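You operate a simulated robot arm through the tools that you are given. There is no shell and no other tool. Be economical: measure what you need, move in short steps, check, and stop when the job is done.

The job below is to be done with a simulated two-armed robot. You get a single attempt, and the scene is never put back.

## Task
Push the wheel press drawer shut. Press the tie button three times. Press the knee board two times. Turn the gauge lock to FREE. Screw the cap back on the drier bottle. Take the chalk box with the largest size on its label from the slat bench and leave it on the second shelf from the bottom of the grey rack. Put the 40 mm ferrule box from the second shelf from the bottom of the grey rack on the second shelf from the bottom of the stick rack and the 60 mm ferrule box on the assembly bench. Fetch the teal pencil box and set it on the second shelf from the bottom of the brown rack. Fetch the yellow pencil box and set it on the fourth shelf from the bottom of the brown rack. The order is free. Set down upright: ferrule box.

Only the result counts: the job must be done as asked and must still hold three seconds after the hand-in. Knocking over, shifting, dropping, spilling or breaking anything else fails it. A push-on lid holds only when it is set on centred and level and pressed home; a screw cap is set on level and turned clockwise until tight.

## Robot
Two 6-joint arms with fingered hands on one trunk, on a base that drives. Base frame: it is fixed to the floor where the robot stands at the start and does not move with it; the origin is under the middle of the robot, x ahead of it, y to its left, z up. Lengths are in cm, angles in rad, forces in N, time in s.
The left shoulder is at the start at [5, 17, 100.2], the right one opposite. With the tool pointing down near the work surface each hand reaches from about 36 to 66 cm from the robot's upright axis, wherever it stands, measured 20 degrees to its own side. Places, roughly: assembly bench [190, -290, 80]; chalk box [-150, -450, 75]; drier bottle [-125, -200, 100]; ferrule box [-25, -550, 50]; fourth shelf of the brown rack [390, 160, 120]; gauge lock [-170, -190, 90]; knee board [-40, 80, 60]; second shelf of the brown rack [390, 160, 50]; second shelf of the grey rack [20, -540, 50]; second shelf of the stick rack [-200, -340, 60]; teal pencil box [375, 200, 75]; tie button [-30, 80, 90]; wheel press drawer [80, -20, 60]; yellow pencil box [375, 200, 75]. Payload 3.5 kg a hand.
Tool frame (each hand has its own): the origin (TCP) lies between the finger pads and is the grasp point; the fingertips stand 2.6 cm ahead of it; z points along the fingers, y is the line along which they close. The gripper opens to 13.2 cm. The gripper's body begins 7.3 cm behind the TCP. The gripper is a hand of 3 fingers: y runs from the thumb to the fingers, the wrist lies at [0, 0, -23.4] in the tool frame, and closing takes about 1.5 s.
Orientation is that of the tool frame in the base frame, as [roll, pitch, yaw] about the fixed x, y, z axes, in that order (R = Rz(yaw) Ry(pitch) Rx(roll)). With the fingers straight down and closing along the base's y, the tool's x points along the base's -x, its y along +y and its z along -z.

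## Interface
- The arms move only by the tool play_rows. It takes "left_rows", "right_rows" or both (then of equal length, played together; a hand with none holds still); each is a list of rows, each a list of 6 numbers: the shift along the tool's x, y, z in cm, then the turn, a rotation vector about the tool's x, y, z in rad. In form: [[dx, dy, dz, rx, ry, rz], ...]. A call has 1 to 12 rows; each row shifts and turns the commanded pose from where the row before left it, along the tool's axes as they then stand. "left_grip" and "right_grip" are, for a hand that has rows, the finger opening in cm, from 0 to 13.2, set as the call begins (left out, the last holds). Rows are played at 5 a second. More than 5 cm and 0.15 rad between two rows, or a gripper value outside its range, and nothing of the call is played. A pose out of reach is approached as far as the arm can. The call stops where the force on the tool passes 40 N (or 10 N more than at its start, if that is more) or the arm is blocked; 0.2 s more then pass. The fingers move at their own pace (about 10.8 cm/s each) and stop on an object; they squeeze with about 23 N. The grip force told is the motor's: it shows also when the fingers shut on nothing. Time passes only in rows, and 0.2 s behind the last, so rows that do not move let the fingers close. It gives the time, the measured TCP pose, the force on the tool (base axes), the opening and the grip force at its end, in the units of the frame above (readings bear some noise), with the torque about the TCP (base axes, N m) and any sound that the robot's microphone picked up, and new pictures: "show" is both (left out), scene, wrist or none (wrist: the cameras of the hands that moved).
- Cameras (640 x 400 px; columns grow to the right, rows downward): "scene" is now at [-0.08, 6.1, 158.23]; the picture's right is [0.84, -0.55, 0.00], its down [-0.45, -0.68, -0.57] and it looks along [0.32, 0.48, -0.82] (base axes); focal length 214 px, centre (320, 200). "left" rides on the left gripper at [-6.2, 0.3, -9.2] in its tool frame; the picture's right is [-0.05, -1.00, 0.00], its down [0.83, -0.04, -0.56] and it looks along [0.55, -0.03, 0.83] (tool axes); focal length 230 px, centre (320, 200). "right" rides on the right gripper at [6.2, 0.3, -9.2] in its tool frame; the picture's right is [-0.05, 1.00, 0.00], its down [-0.83, -0.04, -0.56] and it looks along [-0.55, -0.03, 0.83] (tool axes); focal length 230 px, centre (320, 200). There is no depth. A picture from a camera that has moved, and an enlarged one, comes with that camera's place and axes in the base frame and with its lens.
- slide_trunk(by): slides the trunk up (or, below 0, down) by that many cm; the arms and the scene camera ride with it, the base frame stays. It gives what a move gives, with no picture.
- base_move(legs): drives the robot by 1 to 6 legs, each [ahead, left, turn to the left] in cm, cm and rad, along the robot's own axes; the way and the turn of a leg run together, so that a leg with both is an arc; at most 150 cm and 3.142 rad a leg. The arms and the cameras ride along, it lands a little off, and it stops where it bumps. It gives what a move gives, and a new picture of the scene camera.
- grasp_type(shape, hand): the hand has 3 fingers and takes this shape, open, in about a second: jaw (thumb against the fingers, like two jaws); tri (thumb and two fingers); tip (a fingertip pinch); poke (one finger out to press); point (the index stretched); flat (the hand flat); cup (the hand cupped); fist (a fist). The gripper value then closes the fingers along that shape, each until it touches; the sizes above hold for jaw. It gives what a move gives, with no picture.
- head_to(pan, tilt): turns the head with the scene camera to pan (to the left, within 1.501 rad either way) and tilt (down, from -0.506 to 1.204), counted from straight ahead of the robot. It gives what a move gives, and a new picture of the scene camera.
- zoom(camera, box): a new picture of the part [left, top, right, bottom] of that camera's present view, enlarged. The clock stands still meanwhile.
- job_done(): hands the job in; it is judged then, once.

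Work in short steps. Places have to be worked out from the pictures, the camera data and where the tool is seen: move nearer, look again, correct. Check each grasp and each placing, and mend what went wrong. You have 217 turns and 260 pictures in all, those below and enlarged ones among them. Open the grippers and draw the arms clear of the work before you hand the job in, unless the task says otherwise; then end with one line.

The tools are called after "Request:" as a command line: name --argument value ..., lists and objects as JSON in quotes. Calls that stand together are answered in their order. play_rows: Moves the arms, as the interface text tells. Its arguments: {"type":"object","properties":{"left_rows":{"type":"array","items":{"type":"array","items":{"type":"number"}}},"left_grip":{"type":"number"},"right_rows":{"type":"array","items":{"type":"array","items":{"type":"number"}}},"right_grip":{"type":"number"},"show":{"type":"string","enum":["both","scene","wrist","none"]}},"required":[]} The other tools are called the same way: slide_trunk (by) slides the trunk up or down; grasp_type (shape, hand) gives the hand a shape; base_move (legs) drives the base; head_to (pan, tilt) turns the head that bears the scene camera; zoom (camera, box) takes an enlarged picture of a part of a camera's view; job_done () hands the job in.

At the start:

```text
time_s: 0.0
left_tool_pos: [42.91, 49.23, 113.27]
left_tool_rot: [3.139, 0.001, -3.141]
left_force: [-0.5, -0.6, -0.6]
left_moment: [0.01, -0.04, -0.01]
left_finger_gap: 13.21
left_grasp_force: 0.0
left_shape: jaw
right_tool_pos: [61.34, 5.14, 100.08]
right_tool_rot: [-3.141, -0.001, 3.141]
right_force: [-0.2, -0.8, -0.1]
right_moment: [-0.03, 0.0, 0.01]
right_finger_gap: 13.17
right_grasp_force: 0.1
right_shape: jaw
trunk travel left (down, up): [-61.7, 9.3]
robot x, y, heading: [0.35, 0.09, -0.001]
head pan, tilt: [0.99, 0.958]
```

scene: 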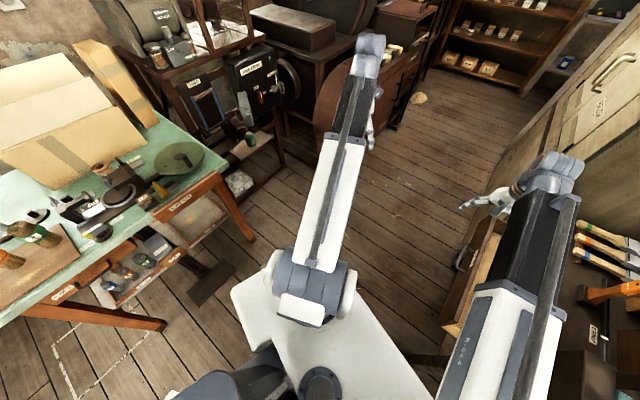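
right: 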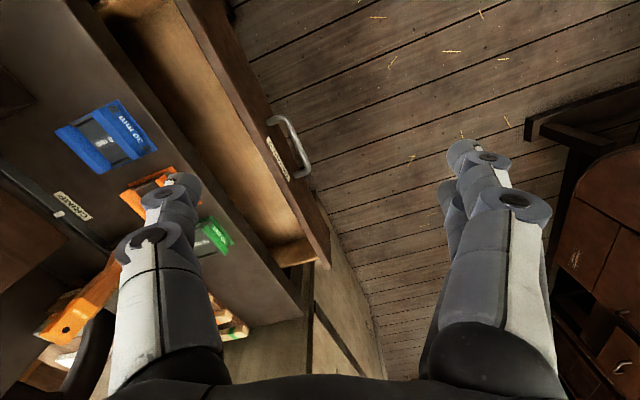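
left: 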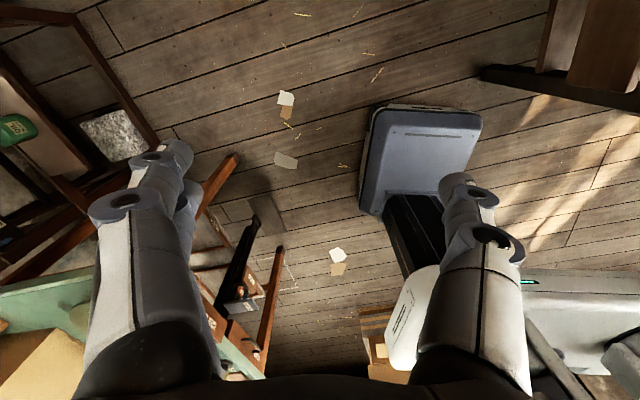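

I'll start by looking at the drawer with the head camera.

Request:
head_to --pan -0.35 --tilt 0.75

Request:
head_to --pan 1.5 --tilt 0.6

```text
time_s: 1.5
left_tool_pos: [42.78, 49.16, 113.3]
left_tool_rot: [3.14, 0.001, 3.142]
left_force: [-0.2, 0.2, -0.5]
left_moment: [0.0, -0.01, -0.04]
left_finger_gap: 13.16
left_grasp_force: 0.0
left_shape: jaw
right_tool_pos: [61.45, 4.99, 99.94]
right_tool_rot: [-3.14, -0.001, -3.141]
right_force: [-0.9, 0.5, -0.1]
right_moment: [0.0, -0.05, -0.03]
right_finger_gap: 13.19
right_grasp_force: 0.0
right_shape: jaw
trunk travel left (down, up): [-61.7, 9.3]
robot x, y, heading: [0.35, 0.24, 0.001]
head pan, tilt: [-0.351, 0.75]
camera scene: at [3.74, -2.78, 159.85], right [-0.34, -0.94, 0.0], down [-0.64, 0.23, -0.73], along [0.69, -0.25, -0.68], focal length 214 px, centre (320, 200)
```

scene: 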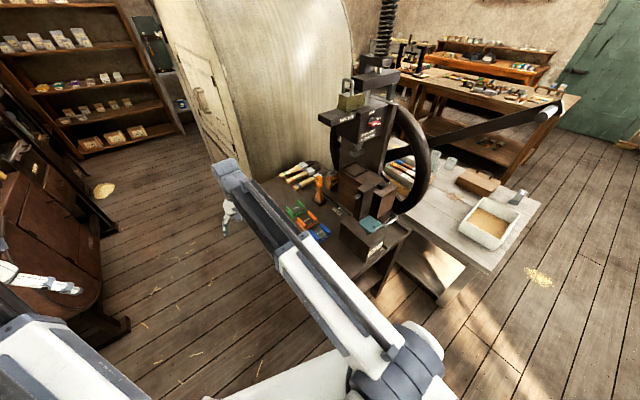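

```text
time_s: 3.3
left_tool_pos: [42.77, 49.19, 113.23]
left_tool_rot: [3.14, 0.002, 3.141]
left_force: [1.0, 0.9, 0.0]
left_moment: [0.01, 0.0, -0.01]
left_finger_gap: 13.18
left_grasp_force: 0.0
left_shape: jaw
right_tool_pos: [61.54, 5.14, 99.9]
right_tool_rot: [-3.141, -0.001, 3.141]
right_force: [0.2, -0.2, -0.3]
right_moment: [0.01, 0.0, 0.01]
right_finger_gap: 13.2
right_grasp_force: 0.2
right_shape: jaw
trunk travel left (down, up): [-61.7, 9.3]
robot x, y, heading: [0.18, -0.01, 0.002]
head pan, tilt: [1.499, 0.6]
camera scene: at [-3.4, 8.88, 161.14], right [1.0, -0.07, 0.0], down [-0.04, -0.56, -0.83], along [0.06, 0.82, -0.56], focal length 214 px, centre (320, 200)
```

scene: 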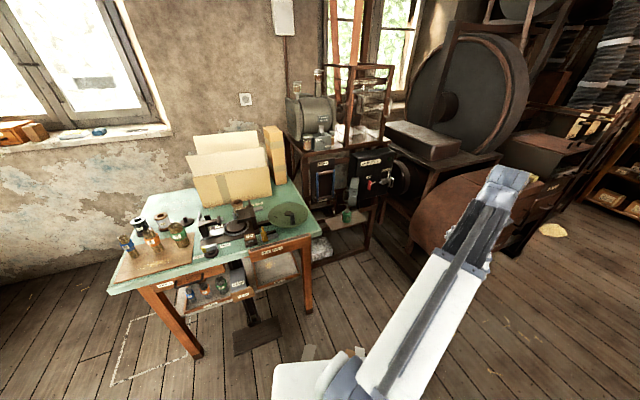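

Request:
zoom --camera "scene" --box '[100, 180, 340, 330]'

Request:
zoom --camera "right" --box '[0, 0, 400, 360]'

```text
2.67 times, centred on (220, 255) of scene
camera zoom: at [-3.4, 8.88, 161.14], right [1.0, -0.07, 0.0], down [-0.04, -0.56, -0.83], along [0.06, 0.82, -0.56], focal length 572 px, centre (587, 53)
```

zoom: 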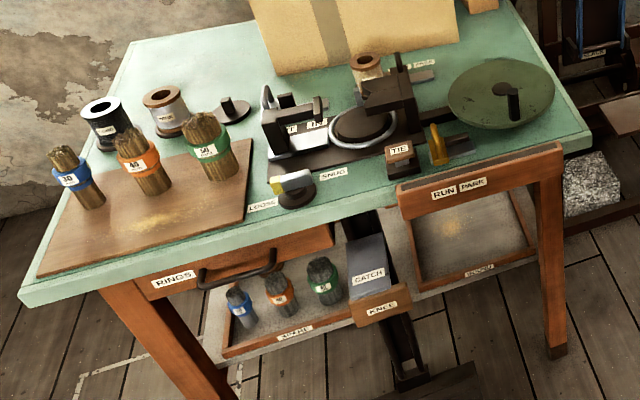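

```text
1.11 times, centred on (200, 180) of right
camera zoom: at [55.37, 5.44, 109.26], right [0.05, 1.0, 0.0], down [0.83, -0.04, 0.56], along [0.55, -0.03, -0.83], focal length 256 px, centre (453, 222)
```

zoom: 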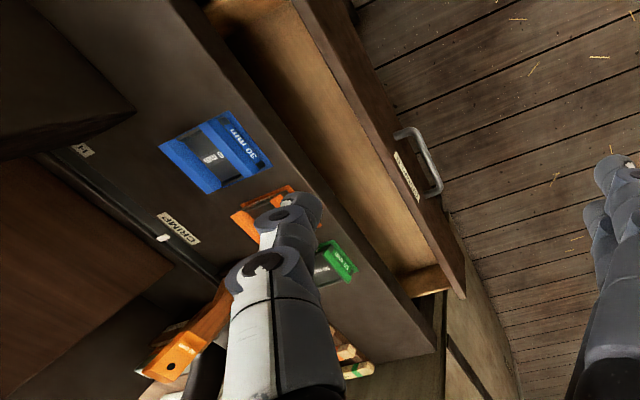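

The drawer front runs about from (49,-8) to (108,6), opening toward +y, so it has to be pushed along (0.24,-0.97). I drive to where the handle lies within the right hand's reach.

Request:
base_move --legs '[[22, 25, -0.2]]'

Request:
head_to --pan -0.5 --tilt 1.1

Request:
grasp_type --hand "right" --shape "fist"

```text
time_s: 5.5
left_tool_pos: [76.16, 62.42, 113.28]
left_tool_rot: [3.141, 0.001, 2.94]
left_force: [-0.1, 0.7, -0.1]
left_moment: [-0.01, 0.01, 0.0]
left_finger_gap: 13.19
left_grasp_force: 0.0
left_shape: jaw
right_tool_pos: [85.6, 15.51, 99.92]
right_tool_rot: [3.14, -0.002, 2.938]
right_force: [-0.5, 0.3, 0.8]
right_moment: [0.0, 0.02, -0.01]
right_finger_gap: 13.21
right_grasp_force: 0.0
right_shape: jaw
trunk travel left (down, up): [-61.7, 9.3]
robot x, y, heading: [24.13, 22.64, -0.202]
head pan, tilt: [1.499, 0.6]
camera scene: at [22.79, 32.2, 161.14], right [0.96, -0.27, 0.0], down [-0.15, -0.54, -0.82], along [0.22, 0.79, -0.57], focal length 214 px, centre (320, 200)
```

scene: 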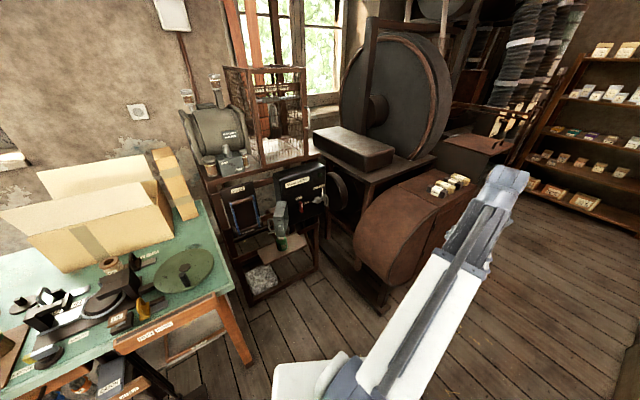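

```text
time_s: 7.4
left_tool_pos: [75.93, 62.39, 113.3]
left_tool_rot: [3.138, 0.001, 2.941]
left_force: [-0.6, 0.3, 0.6]
left_moment: [0.02, -0.02, 0.02]
left_finger_gap: 13.19
left_grasp_force: 0.1
left_shape: jaw
right_tool_pos: [85.53, 15.6, 99.97]
right_tool_rot: [3.141, 0.001, 2.939]
right_force: [0.0, 0.1, -0.3]
right_moment: [-0.02, 0.02, -0.03]
right_finger_gap: 13.18
right_grasp_force: 0.1
right_shape: jaw
trunk travel left (down, up): [-61.7, 9.3]
robot x, y, heading: [24.48, 22.75, -0.203]
head pan, tilt: [-0.499, 1.1]
camera scene: at [25.17, 19.57, 157.28], right [-0.64, -0.76, 0.0], down [-0.68, 0.57, -0.45], along [0.35, -0.29, -0.89], focal length 214 px, centre (320, 200)
```

scene: 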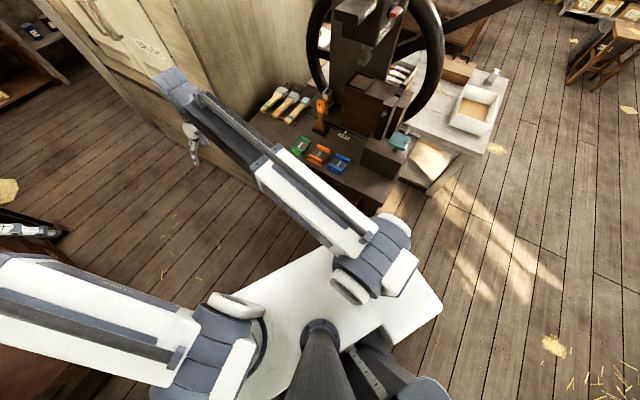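

```text
time_s: 8.3
left_tool_pos: [76.21, 62.4, 113.19]
left_tool_rot: [3.139, 0.001, 2.941]
left_force: [-0.5, 0.4, -0.2]
left_moment: [-0.01, 0.01, -0.01]
left_finger_gap: 13.18
left_grasp_force: 0.0
left_shape: jaw
right_tool_pos: [85.58, 15.44, 99.94]
right_tool_rot: [-3.14, 0.002, 2.939]
right_force: [-0.2, -0.3, -0.4]
right_moment: [-0.01, 0.02, -0.03]
right_finger_gap: 0.0
right_grasp_force: 0.1
right_shape: fist
trunk travel left (down, up): [-61.7, 9.3]
robot x, y, heading: [23.95, 22.77, -0.201]
head pan, tilt: [-0.499, 1.1]
```

I lower the trunk and use closed jaws as a pusher, then look from the wrist for the handle.

Request:
grasp_type --hand "right" --shape "jaw"

Request:
slide_trunk --by -20

Request:
play_rows --right_rows '[[2.5, 0, 0, 0, 0, 0], [2.5, 0, 0, 0, 0, 0], [2.5, 0, 0, 0, 0, 0], [2.5, 0, 0, 0, 0, 0]]' --right_grip 0

```text
time_s: 9.2
left_tool_pos: [76.12, 62.38, 113.18]
left_tool_rot: [3.141, 0.003, 2.941]
left_force: [-0.6, 0.6, 0.7]
left_moment: [-0.02, -0.01, -0.02]
left_finger_gap: 13.18
left_grasp_force: 0.0
left_shape: jaw
right_tool_pos: [85.57, 15.57, 99.93]
right_tool_rot: [3.141, -0.001, 2.94]
right_force: [-0.4, -1.0, 0.0]
right_moment: [-0.01, 0.02, 0.01]
right_finger_gap: 5.79
right_grasp_force: 0.0
right_shape: jaw
trunk travel left (down, up): [-61.7, 9.3]
robot x, y, heading: [24.39, 22.71, -0.199]
head pan, tilt: [-0.499, 1.1]
```

```text
time_s: 11.4
left_tool_pos: [76.02, 62.37, 93.24]
left_tool_rot: [3.14, 0.002, 2.94]
left_force: [1.1, 0.2, -1.2]
left_moment: [-0.01, -0.02, 0.04]
left_finger_gap: 13.17
left_grasp_force: 0.0
left_shape: jaw
right_tool_pos: [85.48, 15.47, 79.98]
right_tool_rot: [3.142, 0.001, 2.939]
right_force: [0.0, 0.7, -0.5]
right_moment: [0.01, -0.03, -0.02]
right_finger_gap: 5.79
right_grasp_force: 0.0
right_shape: jaw
trunk travel left (down, up): [-41.7, 29.3]
robot x, y, heading: [24.33, 22.59, -0.203]
head pan, tilt: [-0.499, 1.1]
```

```text
time_s: 12.4
left_tool_pos: [76.07, 62.35, 93.27]
left_tool_rot: [3.139, 0.003, 2.941]
left_force: [0.5, -0.3, 0.6]
left_moment: [-0.02, -0.02, 0.04]
left_finger_gap: 13.2
left_grasp_force: 0.1
left_shape: jaw
right_tool_pos: [75.52, 17.42, 79.89]
right_tool_rot: [3.14, 0.001, 2.939]
right_force: [0.3, -0.2, 1.2]
right_moment: [0.02, 0.04, -0.03]
right_finger_gap: 0.0
right_grasp_force: 23.3
right_shape: jaw
trunk travel left (down, up): [-41.7, 29.3]
robot x, y, heading: [24.53, 22.88, -0.204]
head pan, tilt: [-0.499, 1.1]
camera scene: at [25.17, 19.57, 137.28], right [-0.64, -0.76, 0.0], down [-0.68, 0.57, -0.45], along [0.35, -0.29, -0.89], focal length 214 px, centre (320, 200)
camera right: at [69.67, 18.94, 89.33], right [0.25, 0.97, 0.0], down [0.81, -0.21, 0.55], along [0.54, -0.14, -0.83], focal length 230 px, centre (320, 200)
```

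scene: 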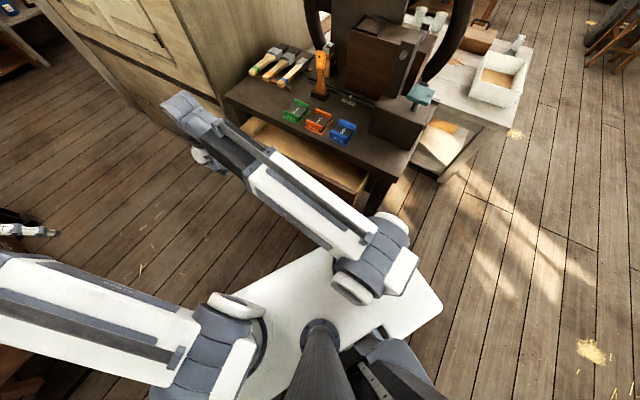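
right: 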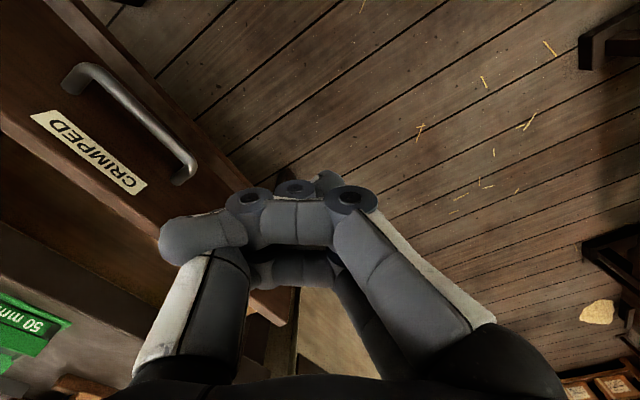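

Triangulating two views puts the handle at about (71.5, 0.3, 66). I tilt the closed hand 0.6 rad so its body stays clear of the table edge, descend, and come up in front of the handle.

Request:
play_rows --right_rows '[[0, 0, 0, 0.15, 0, 0], [0, 0, 0, 0.15, 0, 0], [0, 0, 0, 0.15, 0, 0], [0, 0, 0, 0.15, 0, 0], [0, 2.12, 3.09, 0, 0, 0], [0, 2.12, 3.09, 0, 0, 0], [0, 2.12, 3.09, 0, 0, 0], [0, 2.12, 3.09, 0, 0, 0], [1.3, -2.8, 1.92, 0, 0, 0], [1.3, -2.8, 1.92, 0, 0, 0], [1.3, -2.8, 1.92, 0, 0, 0]]'

```text
time_s: 14.8
left_tool_pos: [76.12, 62.4, 93.2]
left_tool_rot: [3.14, 0.001, 2.942]
left_force: [-0.9, 0.3, 1.1]
left_moment: [-0.01, -0.02, -0.03]
left_finger_gap: 13.2
left_grasp_force: 0.1
left_shape: jaw
right_tool_pos: [69.78, 8.37, 65.01]
right_tool_rot: [-2.542, -0.001, 2.939]
right_force: [-1.0, -0.2, 0.3]
right_moment: [0.02, -0.01, -0.06]
right_finger_gap: 0.0
right_grasp_force: 23.1
right_shape: jaw
trunk travel left (down, up): [-41.7, 29.3]
robot x, y, heading: [24.09, 22.63, -0.199]
head pan, tilt: [-0.499, 1.1]
camera scene: at [25.16, 19.58, 137.28], right [-0.64, -0.76, 0.0], down [-0.68, 0.57, -0.45], along [0.35, -0.29, -0.89], focal length 214 px, centre (320, 200)
camera right: at [64.98, 14.97, 72.43], right [0.22, 0.8, -0.56], down [0.87, 0.11, 0.48], along [0.44, -0.59, -0.67], focal length 230 px, centre (320, 200)
```

scene: 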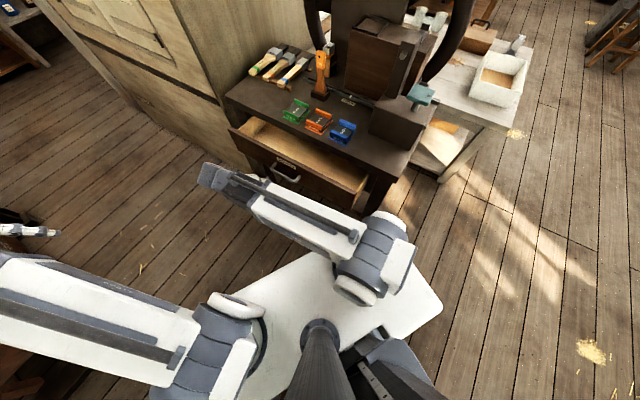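
right: 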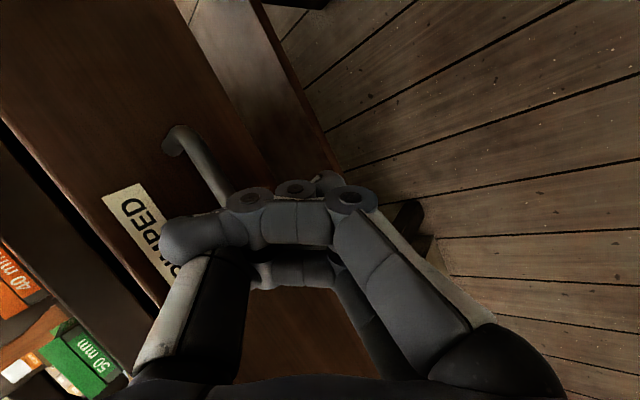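

The hand stands in front of the handle; now I push along the drawer's slide direction.

Request:
play_rows --right_rows '[[-0.64, -1.11, 0.76, 0, 0, 0], [-0.64, -1.11, 0.76, 0, 0, 0], [-0.64, -1.11, 0.76, 0, 0, 0], [-0.64, -1.11, 0.76, 0, 0, 0], [-0.64, -1.11, 0.76, 0, 0, 0], [-0.64, -1.11, 0.76, 0, 0, 0], [-0.64, -1.11, 0.76, 0, 0, 0], [-0.64, -1.11, 0.76, 0, 0, 0], [-0.64, -1.11, 0.76, 0, 0, 0], [-0.64, -1.11, 0.76, 0, 0, 0], [-0.64, -1.11, 0.76, 0, 0, 0]]'

```text
time_s: 17.2
left_tool_pos: [76.12, 62.38, 93.27]
left_tool_rot: [3.141, 0.001, 2.94]
left_force: [1.0, -0.6, 0.0]
left_moment: [-0.02, 0.0, -0.01]
left_finger_gap: 13.2
left_grasp_force: 0.0
left_shape: jaw
right_tool_pos: [73.79, -7.66, 65.09]
right_tool_rot: [-2.541, -0.001, 2.941]
right_force: [0.2, 0.2, 0.1]
right_moment: [0.01, 0.0, -0.04]
right_finger_gap: 0.0
right_grasp_force: 23.2
right_shape: jaw
trunk travel left (down, up): [-41.7, 29.3]
robot x, y, heading: [24.22, 23.02, -0.21]
head pan, tilt: [-0.499, 1.1]
camera scene: at [25.16, 19.57, 137.28], right [-0.64, -0.76, 0.0], down [-0.68, 0.57, -0.45], along [0.35, -0.29, -0.89], focal length 214 px, centre (320, 200)
camera right: at [68.95, -1.03, 72.47], right [0.22, 0.8, -0.56], down [0.87, 0.11, 0.48], along [0.44, -0.59, -0.67], focal length 230 px, centre (320, 200)
```

scene: 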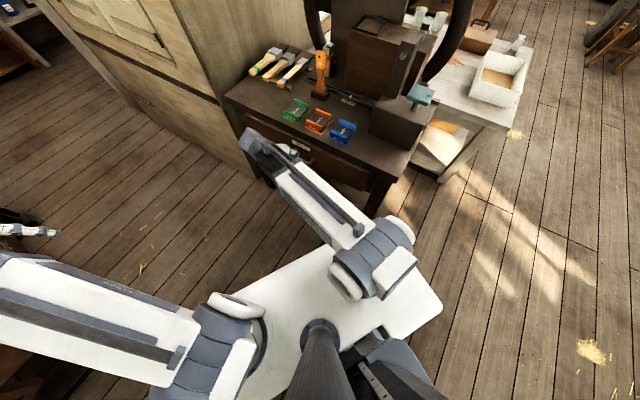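
right: 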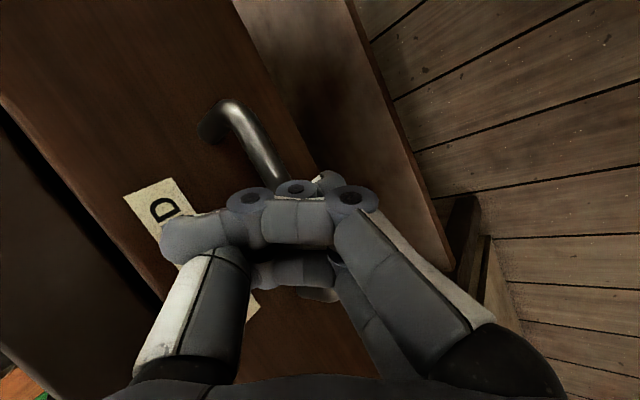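

The drawer moves with it almost without force; I keep pushing till it stops.

Request:
play_rows --right_rows '[[-0.43, -0.74, 0.51, 0, 0, 0], [-0.43, -0.74, 0.51, 0, 0, 0], [-0.43, -0.74, 0.51, 0, 0, 0], [-0.43, -0.74, 0.51, 0, 0, 0], [-0.43, -0.74, 0.51, 0, 0, 0], [-0.43, -0.74, 0.51, 0, 0, 0], [-0.43, -0.74, 0.51, 0, 0, 0], [-0.43, -0.74, 0.51, 0, 0, 0]]'

```text
time_s: 18.1
left_tool_pos: [75.87, 62.61, 93.29]
left_tool_rot: [-3.141, 0.004, 2.941]
left_force: [-0.2, 0.2, 0.3]
left_moment: [0.0, -0.02, 0.01]
left_finger_gap: 13.21
left_grasp_force: 0.1
left_shape: jaw
right_tool_pos: [74.2, -10.19, 65.26]
right_tool_rot: [-2.542, -0.005, 2.94]
right_force: [-8.8, 14.6, 18.4]
right_moment: [0.02, -0.11, 0.09]
right_finger_gap: 0.0
right_grasp_force: 23.2
right_shape: jaw
trunk travel left (down, up): [-41.7, 29.3]
robot x, y, heading: [24.17, 22.63, -0.208]
head pan, tilt: [-0.499, 1.1]
stopped in row 4 (right hand): the force on the tool passed its limit at 52 N (the readings are from after the stop); the commanded pose is now the measured one
camera scene: at [24.93, 19.82, 137.32], right [-0.64, -0.76, 0.0], down [-0.68, 0.57, -0.46], along [0.35, -0.29, -0.89], focal length 214 px, centre (320, 200)
camera right: at [69.44, -3.74, 72.83], right [0.21, 0.8, -0.56], down [0.87, 0.1, 0.48], along [0.44, -0.59, -0.67], focal length 230 px, centre (320, 200)
```

scene: 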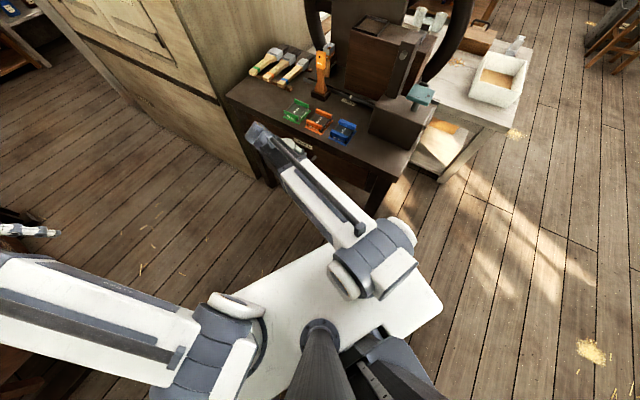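
right: 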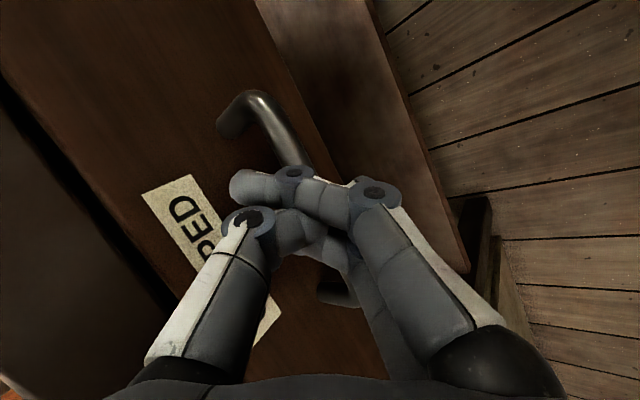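

The push met 52 N: probably the end stop. I back off and look.

Request:
play_rows --right_rows '[[0.85, 1.48, -1.02, 0, 0, 0], [1.2, 2.2, -1.5, 0, 0, 0], [1.2, 2.2, -1.5, 0, 0, 0], [1.2, 2.2, -1.5, 0, 0, 0], [1.2, 2.2, -1.5, 0, 0, 0], [0, -2.12, -3.09, 0, 0, 0], [0, -2.12, -3.09, 0, 0, 0], [0, -2.12, -3.09, 0, 0, 0], [0, -2.12, -3.09, 0, 0, 0]]' --show "none"

Request:
zoom --camera "scene" --box '[200, 70, 440, 220]'

Request:
zoom --camera "right" --box '[0, 0, 640, 400]'

```text
time_s: 20.1
left_tool_pos: [76.06, 62.4, 93.26]
left_tool_rot: [3.139, 0.003, 2.942]
left_force: [0.1, -0.4, 0.6]
left_moment: [-0.01, 0.0, 0.01]
left_finger_gap: 13.18
left_grasp_force: 0.1
left_shape: jaw
right_tool_pos: [71.51, 2.71, 80.2]
right_tool_rot: [-2.544, -0.007, 2.94]
right_force: [0.3, 0.3, 0.2]
right_moment: [0.05, 0.01, 0.01]
right_finger_gap: 0.0
right_grasp_force: 22.9
right_shape: jaw
trunk travel left (down, up): [-41.7, 29.3]
robot x, y, heading: [24.17, 22.74, -0.197]
head pan, tilt: [-0.499, 1.1]
```

```text
2.67 times, centred on (320, 145) of scene
camera zoom: at [25.13, 19.62, 137.28], right [-0.64, -0.76, 0.0], down [-0.68, 0.57, -0.45], along [0.35, -0.29, -0.89], focal length 572 px, centre (320, 347)
```

zoom: 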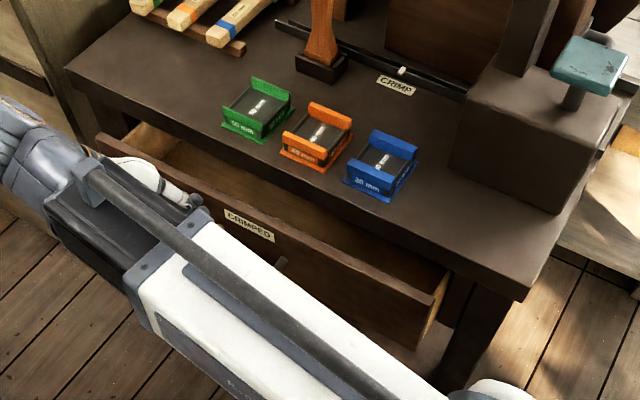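

```text
1.00 times, centred on (320, 200) of right (not enlarged: the box is as wide or as high as the picture)
camera zoom: at [66.74, 9.22, 87.72], right [0.21, 0.8, -0.56], down [0.87, 0.1, 0.48], along [0.44, -0.59, -0.68], focal length 230 px, centre (320, 200)
```

zoom: 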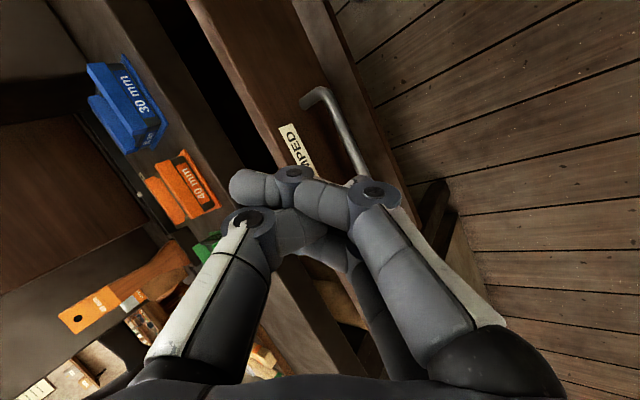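

The fingers had hooked under the handle and drew it out again. This time I push on the panel beside the handle, on its near side, with more tilt, and withdraw straight back.

Request:
play_rows --right_rows '[[0, 0, 0, 0.15, 0, 0], [0, 0, 0, 0.15, 0, 0], [2.62, -1.12, 1.4, 0, 0, 0], [2.62, -1.12, 1.4, 0, 0, 0], [2.62, -1.12, 1.4, 0, 0, 0], [2.62, -1.12, 1.4, 0, 0, 0], [0, 3.04, 2.42, 0, 0, 0], [0, 3.04, 2.42, 0, 0, 0], [0, 3.04, 2.42, 0, 0, 0], [0, 3.04, 2.42, 0, 0, 0]]'

```text
time_s: 22.3
left_tool_pos: [75.89, 62.32, 93.15]
left_tool_rot: [3.141, 0.001, 2.941]
left_force: [0.4, 0.3, 0.2]
left_moment: [0.0, -0.02, -0.01]
left_finger_gap: 13.2
left_grasp_force: 0.1
left_shape: jaw
right_tool_pos: [62.61, -1.18, 64.49]
right_tool_rot: [-2.244, -0.009, 2.939]
right_force: [0.0, -0.6, -0.1]
right_moment: [0.01, -0.01, 0.04]
right_finger_gap: 0.0
right_grasp_force: 22.7
right_shape: jaw
right hand out of reach, approached as far as the arm can: row 6
trunk travel left (down, up): [-41.7, 29.3]
robot x, y, heading: [24.06, 22.91, -0.2]
head pan, tilt: [-0.499, 1.1]
camera scene: at [25.13, 19.62, 137.28], right [-0.64, -0.76, 0.0], down [-0.68, 0.57, -0.45], along [0.35, -0.29, -0.89], focal length 214 px, centre (320, 200)
camera right: at [58.2, 7.3, 70.09], right [0.17, 0.6, -0.78], down [0.9, 0.23, 0.37], along [0.41, -0.77, -0.5], focal length 230 px, centre (320, 200)
```

scene: 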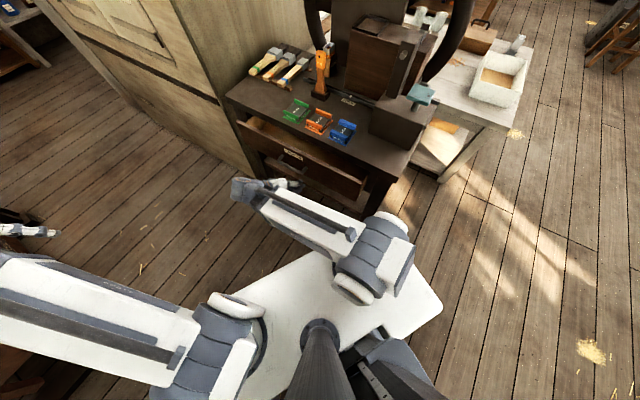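
right: 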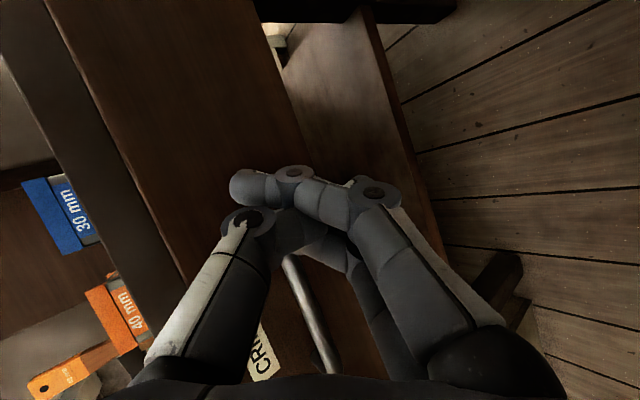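

The handle's near end is close to the fingers; I shift a bit further from it while approaching, then push on the panel.

Request:
play_rows --right_rows '[[1.2, -0.6, 0.7, 0, 0, 0], [1.2, -0.6, 0.7, 0, 0, 0], [0.4, -0.84, 1.05, 0, 0, 0], [-0.64, -0.84, 1.05, 0, 0, 0], [-0.64, -0.84, 1.05, 0, 0, 0], [-0.64, -0.84, 1.05, 0, 0, 0]]' --show "wrist"

```text
time_s: 23.7
left_tool_pos: [76.06, 62.4, 93.29]
left_tool_rot: [3.139, 0.003, 2.94]
left_force: [0.6, -0.1, -0.4]
left_moment: [-0.01, 0.0, 0.02]
left_finger_gap: 13.21
left_grasp_force: 0.0
left_shape: jaw
right_tool_pos: [61.62, -7.6, 64.18]
right_tool_rot: [-2.245, -0.006, 2.939]
right_force: [-0.4, 0.5, -0.9]
right_moment: [-0.04, -0.01, -0.01]
right_finger_gap: 0.01
right_grasp_force: 22.7
right_shape: jaw
right hand out of reach, approached as far as the arm can: row 2, 3
trunk travel left (down, up): [-41.7, 29.3]
robot x, y, heading: [24.11, 22.95, -0.199]
head pan, tilt: [-0.499, 1.1]
camera right: at [57.24, 0.81, 69.8], right [0.17, 0.6, -0.78], down [0.9, 0.23, 0.37], along [0.41, -0.77, -0.5], focal length 230 px, centre (320, 200)
```

right: 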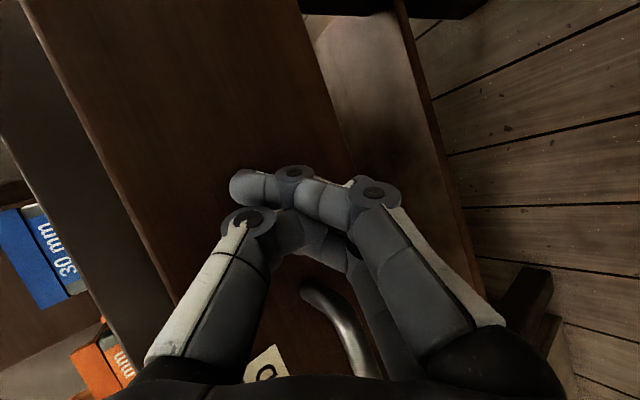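

Request:
play_rows --right_rows '[[1.5, 0, 0, 0, 0, 0], [0.8, -0.56, 0.7, 0, 0, 0], [-0.43, -0.56, 0.7, 0, 0, 0], [-0.43, -0.56, 0.7, 0, 0, 0], [-0.43, -0.56, 0.7, 0, 0, 0], [-0.43, -0.56, 0.7, 0, 0, 0], [-0.43, -0.56, 0.7, 0, 0, 0], [-0.43, -0.56, 0.7, 0, 0, 0], [-0.43, -0.56, 0.7, 0, 0, 0], [-0.43, -0.56, 0.7, 0, 0, 0], [-0.43, -0.56, 0.7, 0, 0, 0], [-0.43, -0.56, 0.7, 0, 0, 0]]'

```text
time_s: 26.1
left_tool_pos: [75.94, 62.68, 93.23]
left_tool_rot: [3.14, 0.003, 2.941]
left_force: [-0.2, 0.3, 0.2]
left_moment: [0.01, 0.02, 0.02]
left_finger_gap: 13.19
left_grasp_force: 0.1
left_shape: jaw
right_tool_pos: [62.94, -15.49, 63.44]
right_tool_rot: [-2.253, -0.011, 2.936]
right_force: [-4.1, 15.7, 1.0]
right_moment: [-0.51, -0.13, 0.09]
right_finger_gap: 0.01
right_grasp_force: 23.3
right_shape: jaw
right hand out of reach, approached as far as the arm can: row 1, 2
trunk travel left (down, up): [-41.7, 29.3]
robot x, y, heading: [24.22, 22.78, -0.195]
head pan, tilt: [-0.499, 1.1]
stopped in row 11 (right hand): the force on the tool passed its limit at 49 N (the readings are from after the stop); the commanded pose is now the measured one
camera scene: at [25.07, 19.78, 137.29], right [-0.64, -0.77, 0.0], down [-0.68, 0.57, -0.45], along [0.35, -0.29, -0.89], focal length 214 px, centre (320, 200)
camera right: at [58.64, -7.04, 69.03], right [0.17, 0.61, -0.78], down [0.9, 0.22, 0.37], along [0.4, -0.76, -0.51], focal length 230 px, centre (320, 200)
```

scene: 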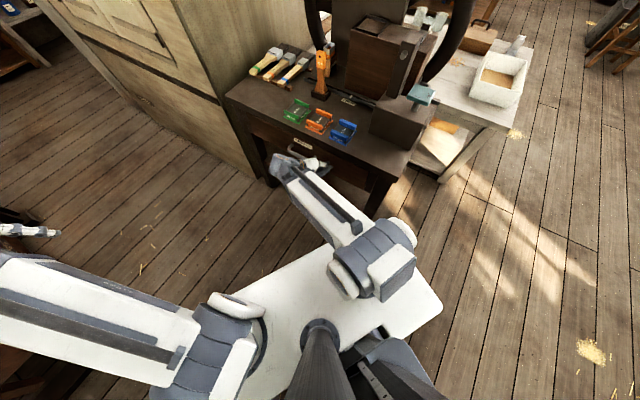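
right: 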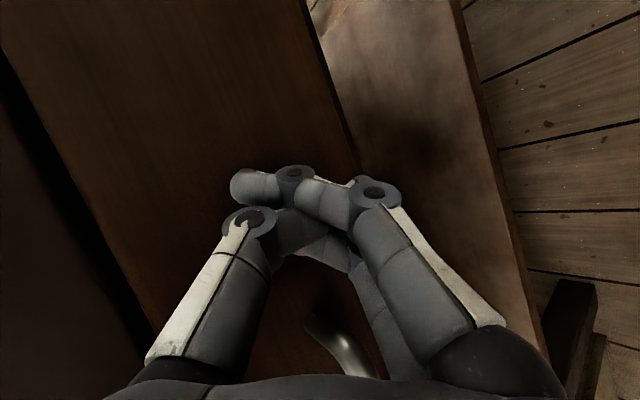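

It seems home. I withdraw straight back along the push line (first purely backward) and look.

Request:
play_rows --right_rows '[[0.43, 0.56, -0.7, 0, 0, 0], [0.86, 1.12, -1.4, 0, 0, 0], [0.86, 1.12, -1.4, 0, 0, 0], [0.86, 1.12, -1.4, 0, 0, 0], [0, 1.12, -1.4, 0, 0, 0], [0, 1.12, -1.4, 0, 0, 0], [0, 2, -2.6, 0, 0, 0]]' --show "none"

Request:
zoom --camera "scene" --box '[200, 70, 440, 220]'

```text
time_s: 27.7
left_tool_pos: [76.03, 62.53, 93.23]
left_tool_rot: [3.139, 0.001, 2.941]
left_force: [0.0, 0.2, -0.8]
left_moment: [0.02, 0.03, 0.01]
left_finger_gap: 13.19
left_grasp_force: 0.1
left_shape: jaw
right_tool_pos: [62.79, -1.96, 63.41]
right_tool_rot: [-2.251, -0.013, 2.936]
right_force: [-0.4, -0.1, 0.3]
right_moment: [0.01, 0.01, 0.01]
right_finger_gap: 0.04
right_grasp_force: 23.7
right_shape: jaw
trunk travel left (down, up): [-41.7, 29.3]
robot x, y, heading: [24.0, 22.92, -0.199]
head pan, tilt: [-0.499, 1.1]
```

```text
2.67 times, centred on (320, 145) of scene
camera zoom: at [25.11, 19.65, 137.28], right [-0.64, -0.76, 0.0], down [-0.68, 0.57, -0.45], along [0.35, -0.29, -0.89], focal length 572 px, centre (320, 347)
```

zoom: 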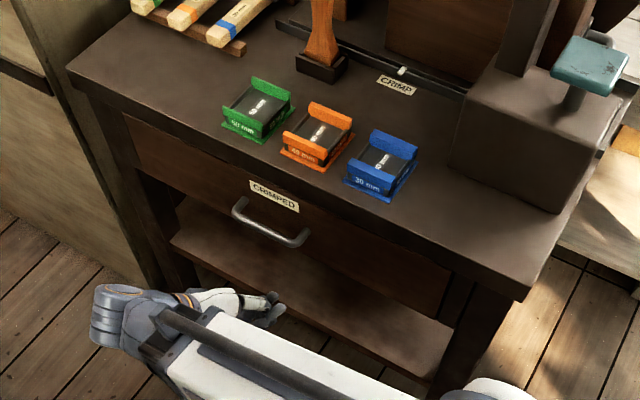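

The drawer is shut. I raise the trunk, straighten the right hand, and tuck the left hand in before driving to the tie/knee table.

Request:
slide_trunk --by 20

Request:
play_rows --left_rows '[[0, -4.2, 0, 0, 0, 0], [0, -4.2, 0, 0, 0, 0], [0, -4.2, 0, 0, 0, 0], [0, -4.2, 0, 0, 0, 0], [0, -4.2, 0, 0, 0, 0], [0, -4.2, 0, 0, 0, 0], [0, 0, 0, 0, 0, 0], [0, 0, 0, 0, 0, 0], [0, 0, 0, 0, 0, 0]]' --right_rows '[[0, 0, 0, -0.15, 0, 0], [0, 0, 0, -0.15, 0, 0], [0, 0, 0, -0.15, 0, 0], [0, 0, 0, -0.15, 0, 0], [0, 0, 0, -0.15, 0, 0], [0, 0, 0, -0.14, 0, 0], [0, 0, -5, 0, 0, 0], [0, 0, -5, 0, 0, 0], [0, 0, -5, 0, 0, 0]]' --show "none"

Request:
base_move --legs '[[-15, 15, 0], [0, 0, 2.06]]'

Request:
head_to --pan 0.2 --tilt 0.9

```text
time_s: 29.9
left_tool_pos: [75.92, 62.52, 113.24]
left_tool_rot: [3.14, 0.002, 2.942]
left_force: [0.2, 0.4, -0.4]
left_moment: [-0.02, 0.02, 0.0]
left_finger_gap: 13.17
left_grasp_force: 0.0
left_shape: jaw
right_tool_pos: [62.74, -2.01, 83.61]
right_tool_rot: [-2.253, -0.012, 2.936]
right_force: [-0.5, 0.6, 0.6]
right_moment: [-0.01, 0.01, -0.03]
right_finger_gap: 0.0
right_grasp_force: 23.2
right_shape: jaw
trunk travel left (down, up): [-61.7, 9.3]
robot x, y, heading: [24.21, 22.96, -0.197]
head pan, tilt: [-0.499, 1.1]
```

```text
time_s: 31.9
left_tool_pos: [72.95, 38.55, 109.02]
left_tool_rot: [3.141, 0.005, 2.94]
left_force: [1.2, -0.1, 0.7]
left_moment: [-0.02, -0.01, -0.01]
left_finger_gap: 13.19
left_grasp_force: 0.0
left_shape: jaw
left hand out of reach, approached as far as the arm can: row 1, 2, 3, 4, 5, 6
right_tool_pos: [67.14, -1.78, 97.89]
right_tool_rot: [3.14, -0.012, 2.936]
right_force: [-0.6, 0.2, 0.9]
right_moment: [0.02, 0.04, -0.02]
right_finger_gap: 0.01
right_grasp_force: 23.6
right_shape: jaw
right hand out of reach, approached as far as the arm can: row 2, 3, 4, 5, 7
trunk travel left (down, up): [-61.7, 9.3]
robot x, y, heading: [24.13, 22.78, -0.2]
head pan, tilt: [-0.499, 1.1]
```

```text
time_s: 38.5
left_tool_pos: [-25.18, 75.07, 108.91]
left_tool_rot: [3.138, 0.006, -1.265]
left_force: [0.0, 0.0, 0.9]
left_moment: [0.01, -0.01, 0.01]
left_finger_gap: 13.19
left_grasp_force: 0.1
left_shape: jaw
right_tool_pos: [12.83, 89.71, 97.79]
right_tool_rot: [3.141, -0.014, -1.27]
right_force: [-0.2, -1.0, 0.1]
right_moment: [-0.02, 0.01, -0.03]
right_finger_gap: 0.0
right_grasp_force: 22.7
right_shape: jaw
trunk travel left (down, up): [-61.7, 9.3]
robot x, y, heading: [12.5, 40.34, 1.872]
head pan, tilt: [-0.499, 1.1]
camera scene: at [14.54, 42.68, 157.28], right [0.98, -0.19, 0.0], down [-0.17, -0.87, -0.45], along [0.09, 0.45, -0.89], focal length 214 px, centre (320, 200)
```

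scene: 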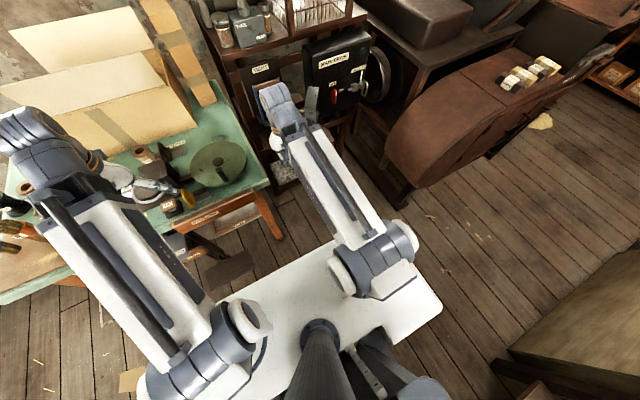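

```text
time_s: 39.5
left_tool_pos: [-25.16, 75.19, 108.97]
left_tool_rot: [3.139, 0.006, -1.265]
left_force: [-0.3, 0.0, -0.9]
left_moment: [-0.02, 0.02, -0.02]
left_finger_gap: 13.18
left_grasp_force: 0.0
left_shape: jaw
right_tool_pos: [12.83, 89.8, 97.73]
right_tool_rot: [-3.141, -0.013, -1.272]
right_force: [0.7, -0.2, 1.0]
right_moment: [-0.03, -0.02, 0.03]
right_finger_gap: 0.01
right_grasp_force: 23.0
right_shape: jaw
trunk travel left (down, up): [-61.7, 9.3]
robot x, y, heading: [12.22, 40.07, 1.875]
head pan, tilt: [0.201, 0.901]
camera scene: at [9.67, 43.1, 158.66], right [0.88, 0.48, 0.0], down [0.38, -0.69, -0.62], along [-0.3, 0.54, -0.78], focal length 214 px, centre (320, 200)
```

scene: 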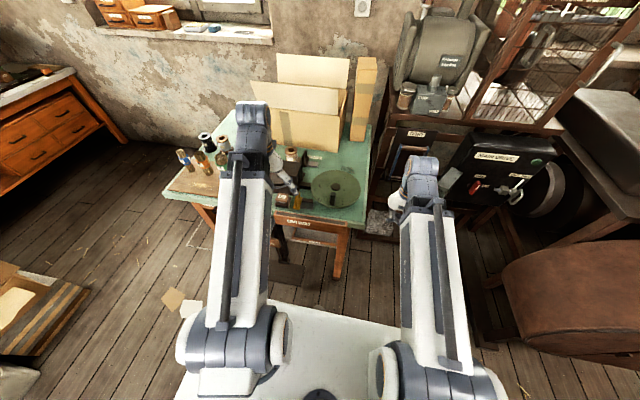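

The left hand hovers near the tie button. I give it the poke shape and look with the wrist camera.

Request:
grasp_type --hand "left" --shape "poke"

Request:
zoom --camera "left" --box '[0, 0, 640, 400]'

Request:
zoom --camera "scene" --box '[160, 130, 400, 280]'

```text
time_s: 40.4
left_tool_pos: [-25.18, 75.27, 108.96]
left_tool_rot: [3.139, 0.006, -1.266]
left_force: [-0.1, -0.1, 0.1]
left_moment: [-0.01, 0.01, 0.0]
left_finger_gap: 0.0
left_grasp_force: 0.0
left_shape: poke
right_tool_pos: [12.78, 89.82, 97.84]
right_tool_rot: [-3.14, -0.012, -1.27]
right_force: [-0.5, 0.0, -0.2]
right_moment: [-0.02, -0.02, -0.02]
right_finger_gap: 0.0
right_grasp_force: 22.6
right_shape: jaw
trunk travel left (down, up): [-61.7, 9.3]
robot x, y, heading: [12.22, 40.53, 1.879]
head pan, tilt: [0.201, 0.901]
```

```text
1.00 times, centred on (320, 200) of left (not enlarged: the box is as wide or as high as the picture)
camera zoom: at [-27.25, 80.9, 118.17], right [0.94, 0.35, 0.0], down [0.29, -0.78, 0.55], along [0.19, -0.52, -0.83], focal length 230 px, centre (320, 200)
```

zoom: 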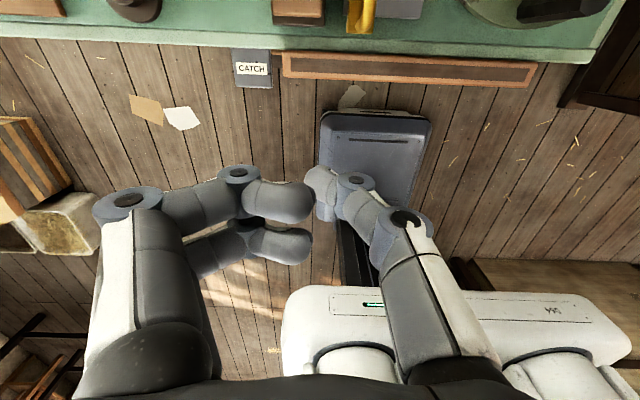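

```text
2.67 times, centred on (280, 205) of scene
camera zoom: at [9.67, 43.09, 158.66], right [0.87, 0.48, 0.0], down [0.38, -0.69, -0.62], along [-0.3, 0.54, -0.78], focal length 572 px, centre (427, 187)
```

zoom: 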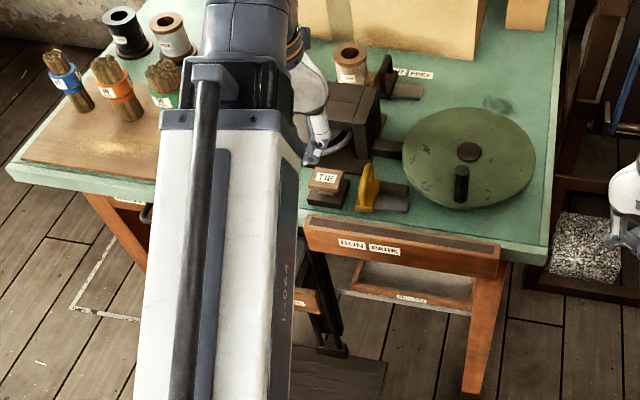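

TIE button appears at about (-32, 86.5, 87). I bring the right hand back/up for clearance and drive slightly nearer, shifting left.

Request:
play_rows --right_rows '[[2.7, 0, -1.5, 0, 0, 0], [2.7, 0, -1.5, 0, 0, 0], [2.7, 0, -1.5, 0, 0, 0]]' --show "none"

Request:
base_move --legs '[[8, 10, 0]]'

Request:
play_rows --left_rows '[[-2.5, -3.2, 0, 0, 0, 0], [-2.5, -3.2, 0, 0, 0, 0]]' --show "wrist"

```text
time_s: 41.2
left_tool_pos: [-25.1, 75.23, 108.92]
left_tool_rot: [3.141, 0.006, -1.266]
left_force: [0.7, 0.1, -0.2]
left_moment: [0.01, 0.03, 0.01]
left_finger_gap: 0.03
left_grasp_force: 0.1
left_shape: poke
right_tool_pos: [13.32, 87.43, 104.26]
right_tool_rot: [-3.141, -0.014, -1.272]
right_force: [-0.2, -1.0, -0.3]
right_moment: [-0.01, -0.02, 0.0]
right_finger_gap: 0.0
right_grasp_force: 23.3
right_shape: jaw
right hand out of reach, approached as far as the arm can: row 1, 2, 3
trunk travel left (down, up): [-61.7, 9.3]
robot x, y, heading: [12.13, 40.23, 1.88]
head pan, tilt: [0.201, 0.901]
```

```text
time_s: 42.5
left_tool_pos: [-37.11, 79.91, 108.88]
left_tool_rot: [3.14, 0.005, -1.267]
left_force: [0.2, 1.1, 0.0]
left_moment: [-0.04, -0.03, 0.0]
left_finger_gap: 0.0
left_grasp_force: 0.1
left_shape: poke
right_tool_pos: [1.53, 92.04, 104.14]
right_tool_rot: [-3.141, -0.012, -1.272]
right_force: [0.2, -0.2, 0.3]
right_moment: [-0.04, -0.01, 0.01]
right_finger_gap: 0.0
right_grasp_force: 23.0
right_shape: jaw
trunk travel left (down, up): [-61.7, 9.3]
robot x, y, heading: [-0.2, 45.01, 1.872]
head pan, tilt: [0.201, 0.901]
camera scene: at [-2.32, 47.8, 158.66], right [0.88, 0.48, 0.0], down [0.38, -0.69, -0.62], along [-0.3, 0.54, -0.78], focal length 214 px, centre (320, 200)
```

scene: 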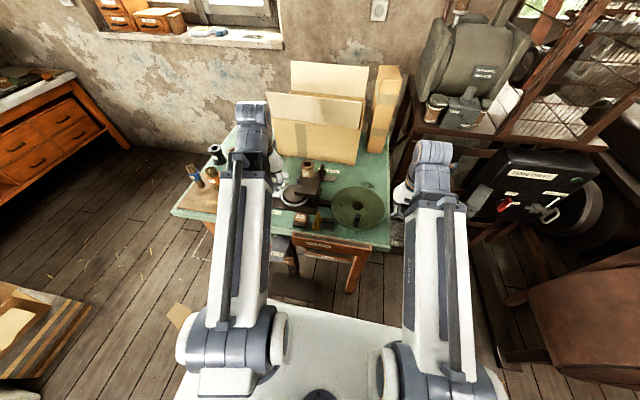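

```text
time_s: 43.1
left_tool_pos: [-32.45, 86.59, 109.01]
left_tool_rot: [3.139, 0.006, -1.267]
left_force: [-0.4, -0.5, 0.8]
left_moment: [-0.02, 0.0, 0.0]
left_finger_gap: 0.0
left_grasp_force: 0.0
left_shape: poke
right_tool_pos: [1.45, 91.96, 104.19]
right_tool_rot: [-3.142, -0.013, -1.271]
right_force: [-0.3, -0.3, -0.1]
right_moment: [-0.04, -0.01, -0.02]
right_finger_gap: 0.02
right_grasp_force: 22.9
right_shape: jaw
trunk travel left (down, up): [-61.7, 9.3]
robot x, y, heading: [0.44, 44.81, 1.876]
head pan, tilt: [0.201, 0.901]
camera left: at [-34.58, 92.33, 118.15], right [0.94, 0.35, 0.0], down [0.29, -0.78, 0.55], along [0.19, -0.52, -0.83], focal length 230 px, centre (320, 200)
```

left: 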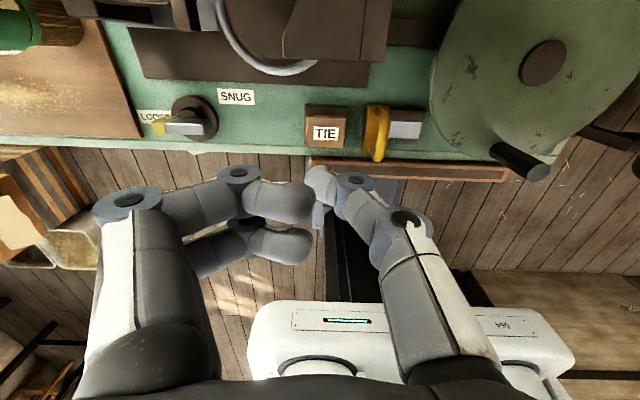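

Request:
zoom --camera "left" --box '[160, 80, 480, 280]'

```text
2.00 times, centred on (320, 180) of left
camera zoom: at [-34.58, 92.33, 118.15], right [0.94, 0.35, 0.0], down [0.29, -0.78, 0.55], along [0.19, -0.52, -0.83], focal length 460 px, centre (320, 240)
```

zoom: 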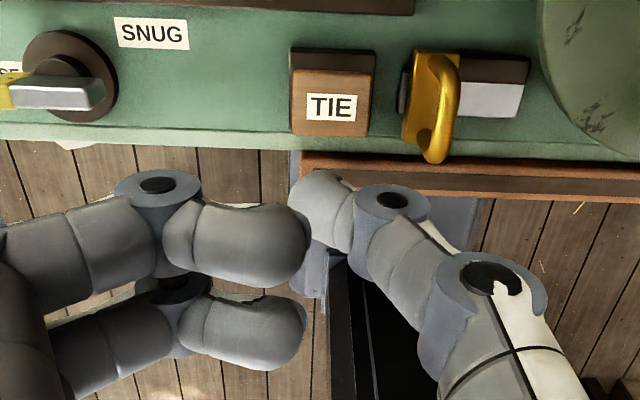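

The thumb tip stands out at the TCP's front. I shift over TIE (about (-31.3, 84.9)) and lower most of the way.

Request:
play_rows --left_rows '[[1.97, -0.6, 0, 0, 0, 0], [0, 0, 3.5, 0, 0, 0], [0, 0, 3.5, 0, 0, 0], [0, 0, 3, 0, 0, 0]]' --show "wrist"

```text
time_s: 44.1
left_tool_pos: [-31.29, 84.83, 98.88]
left_tool_rot: [3.14, 0.006, -1.268]
left_force: [-0.8, -0.6, 1.0]
left_moment: [0.01, -0.01, 0.0]
left_finger_gap: 0.0
left_grasp_force: 0.2
left_shape: poke
right_tool_pos: [1.46, 91.97, 104.07]
right_tool_rot: [3.141, -0.014, -1.273]
right_force: [0.1, -0.4, -0.4]
right_moment: [-0.02, 0.02, 0.01]
right_finger_gap: 0.0
right_grasp_force: 22.8
right_shape: jaw
trunk travel left (down, up): [-61.7, 9.3]
robot x, y, heading: [0.31, 44.84, 1.881]
head pan, tilt: [0.201, 0.901]
camera left: at [-33.38, 90.59, 108.03], right [0.94, 0.35, 0.0], down [0.29, -0.78, 0.55], along [0.19, -0.52, -0.83], focal length 230 px, centre (320, 200)
```

left: 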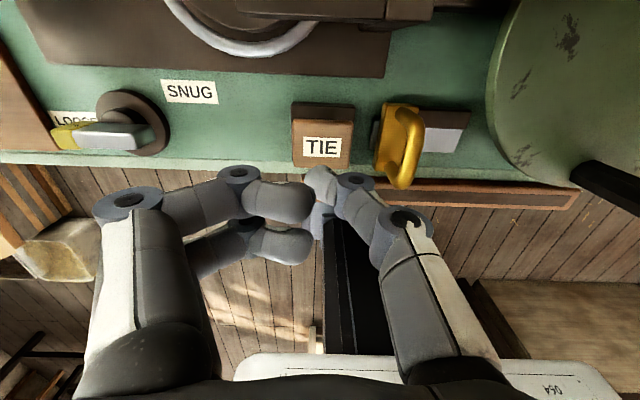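

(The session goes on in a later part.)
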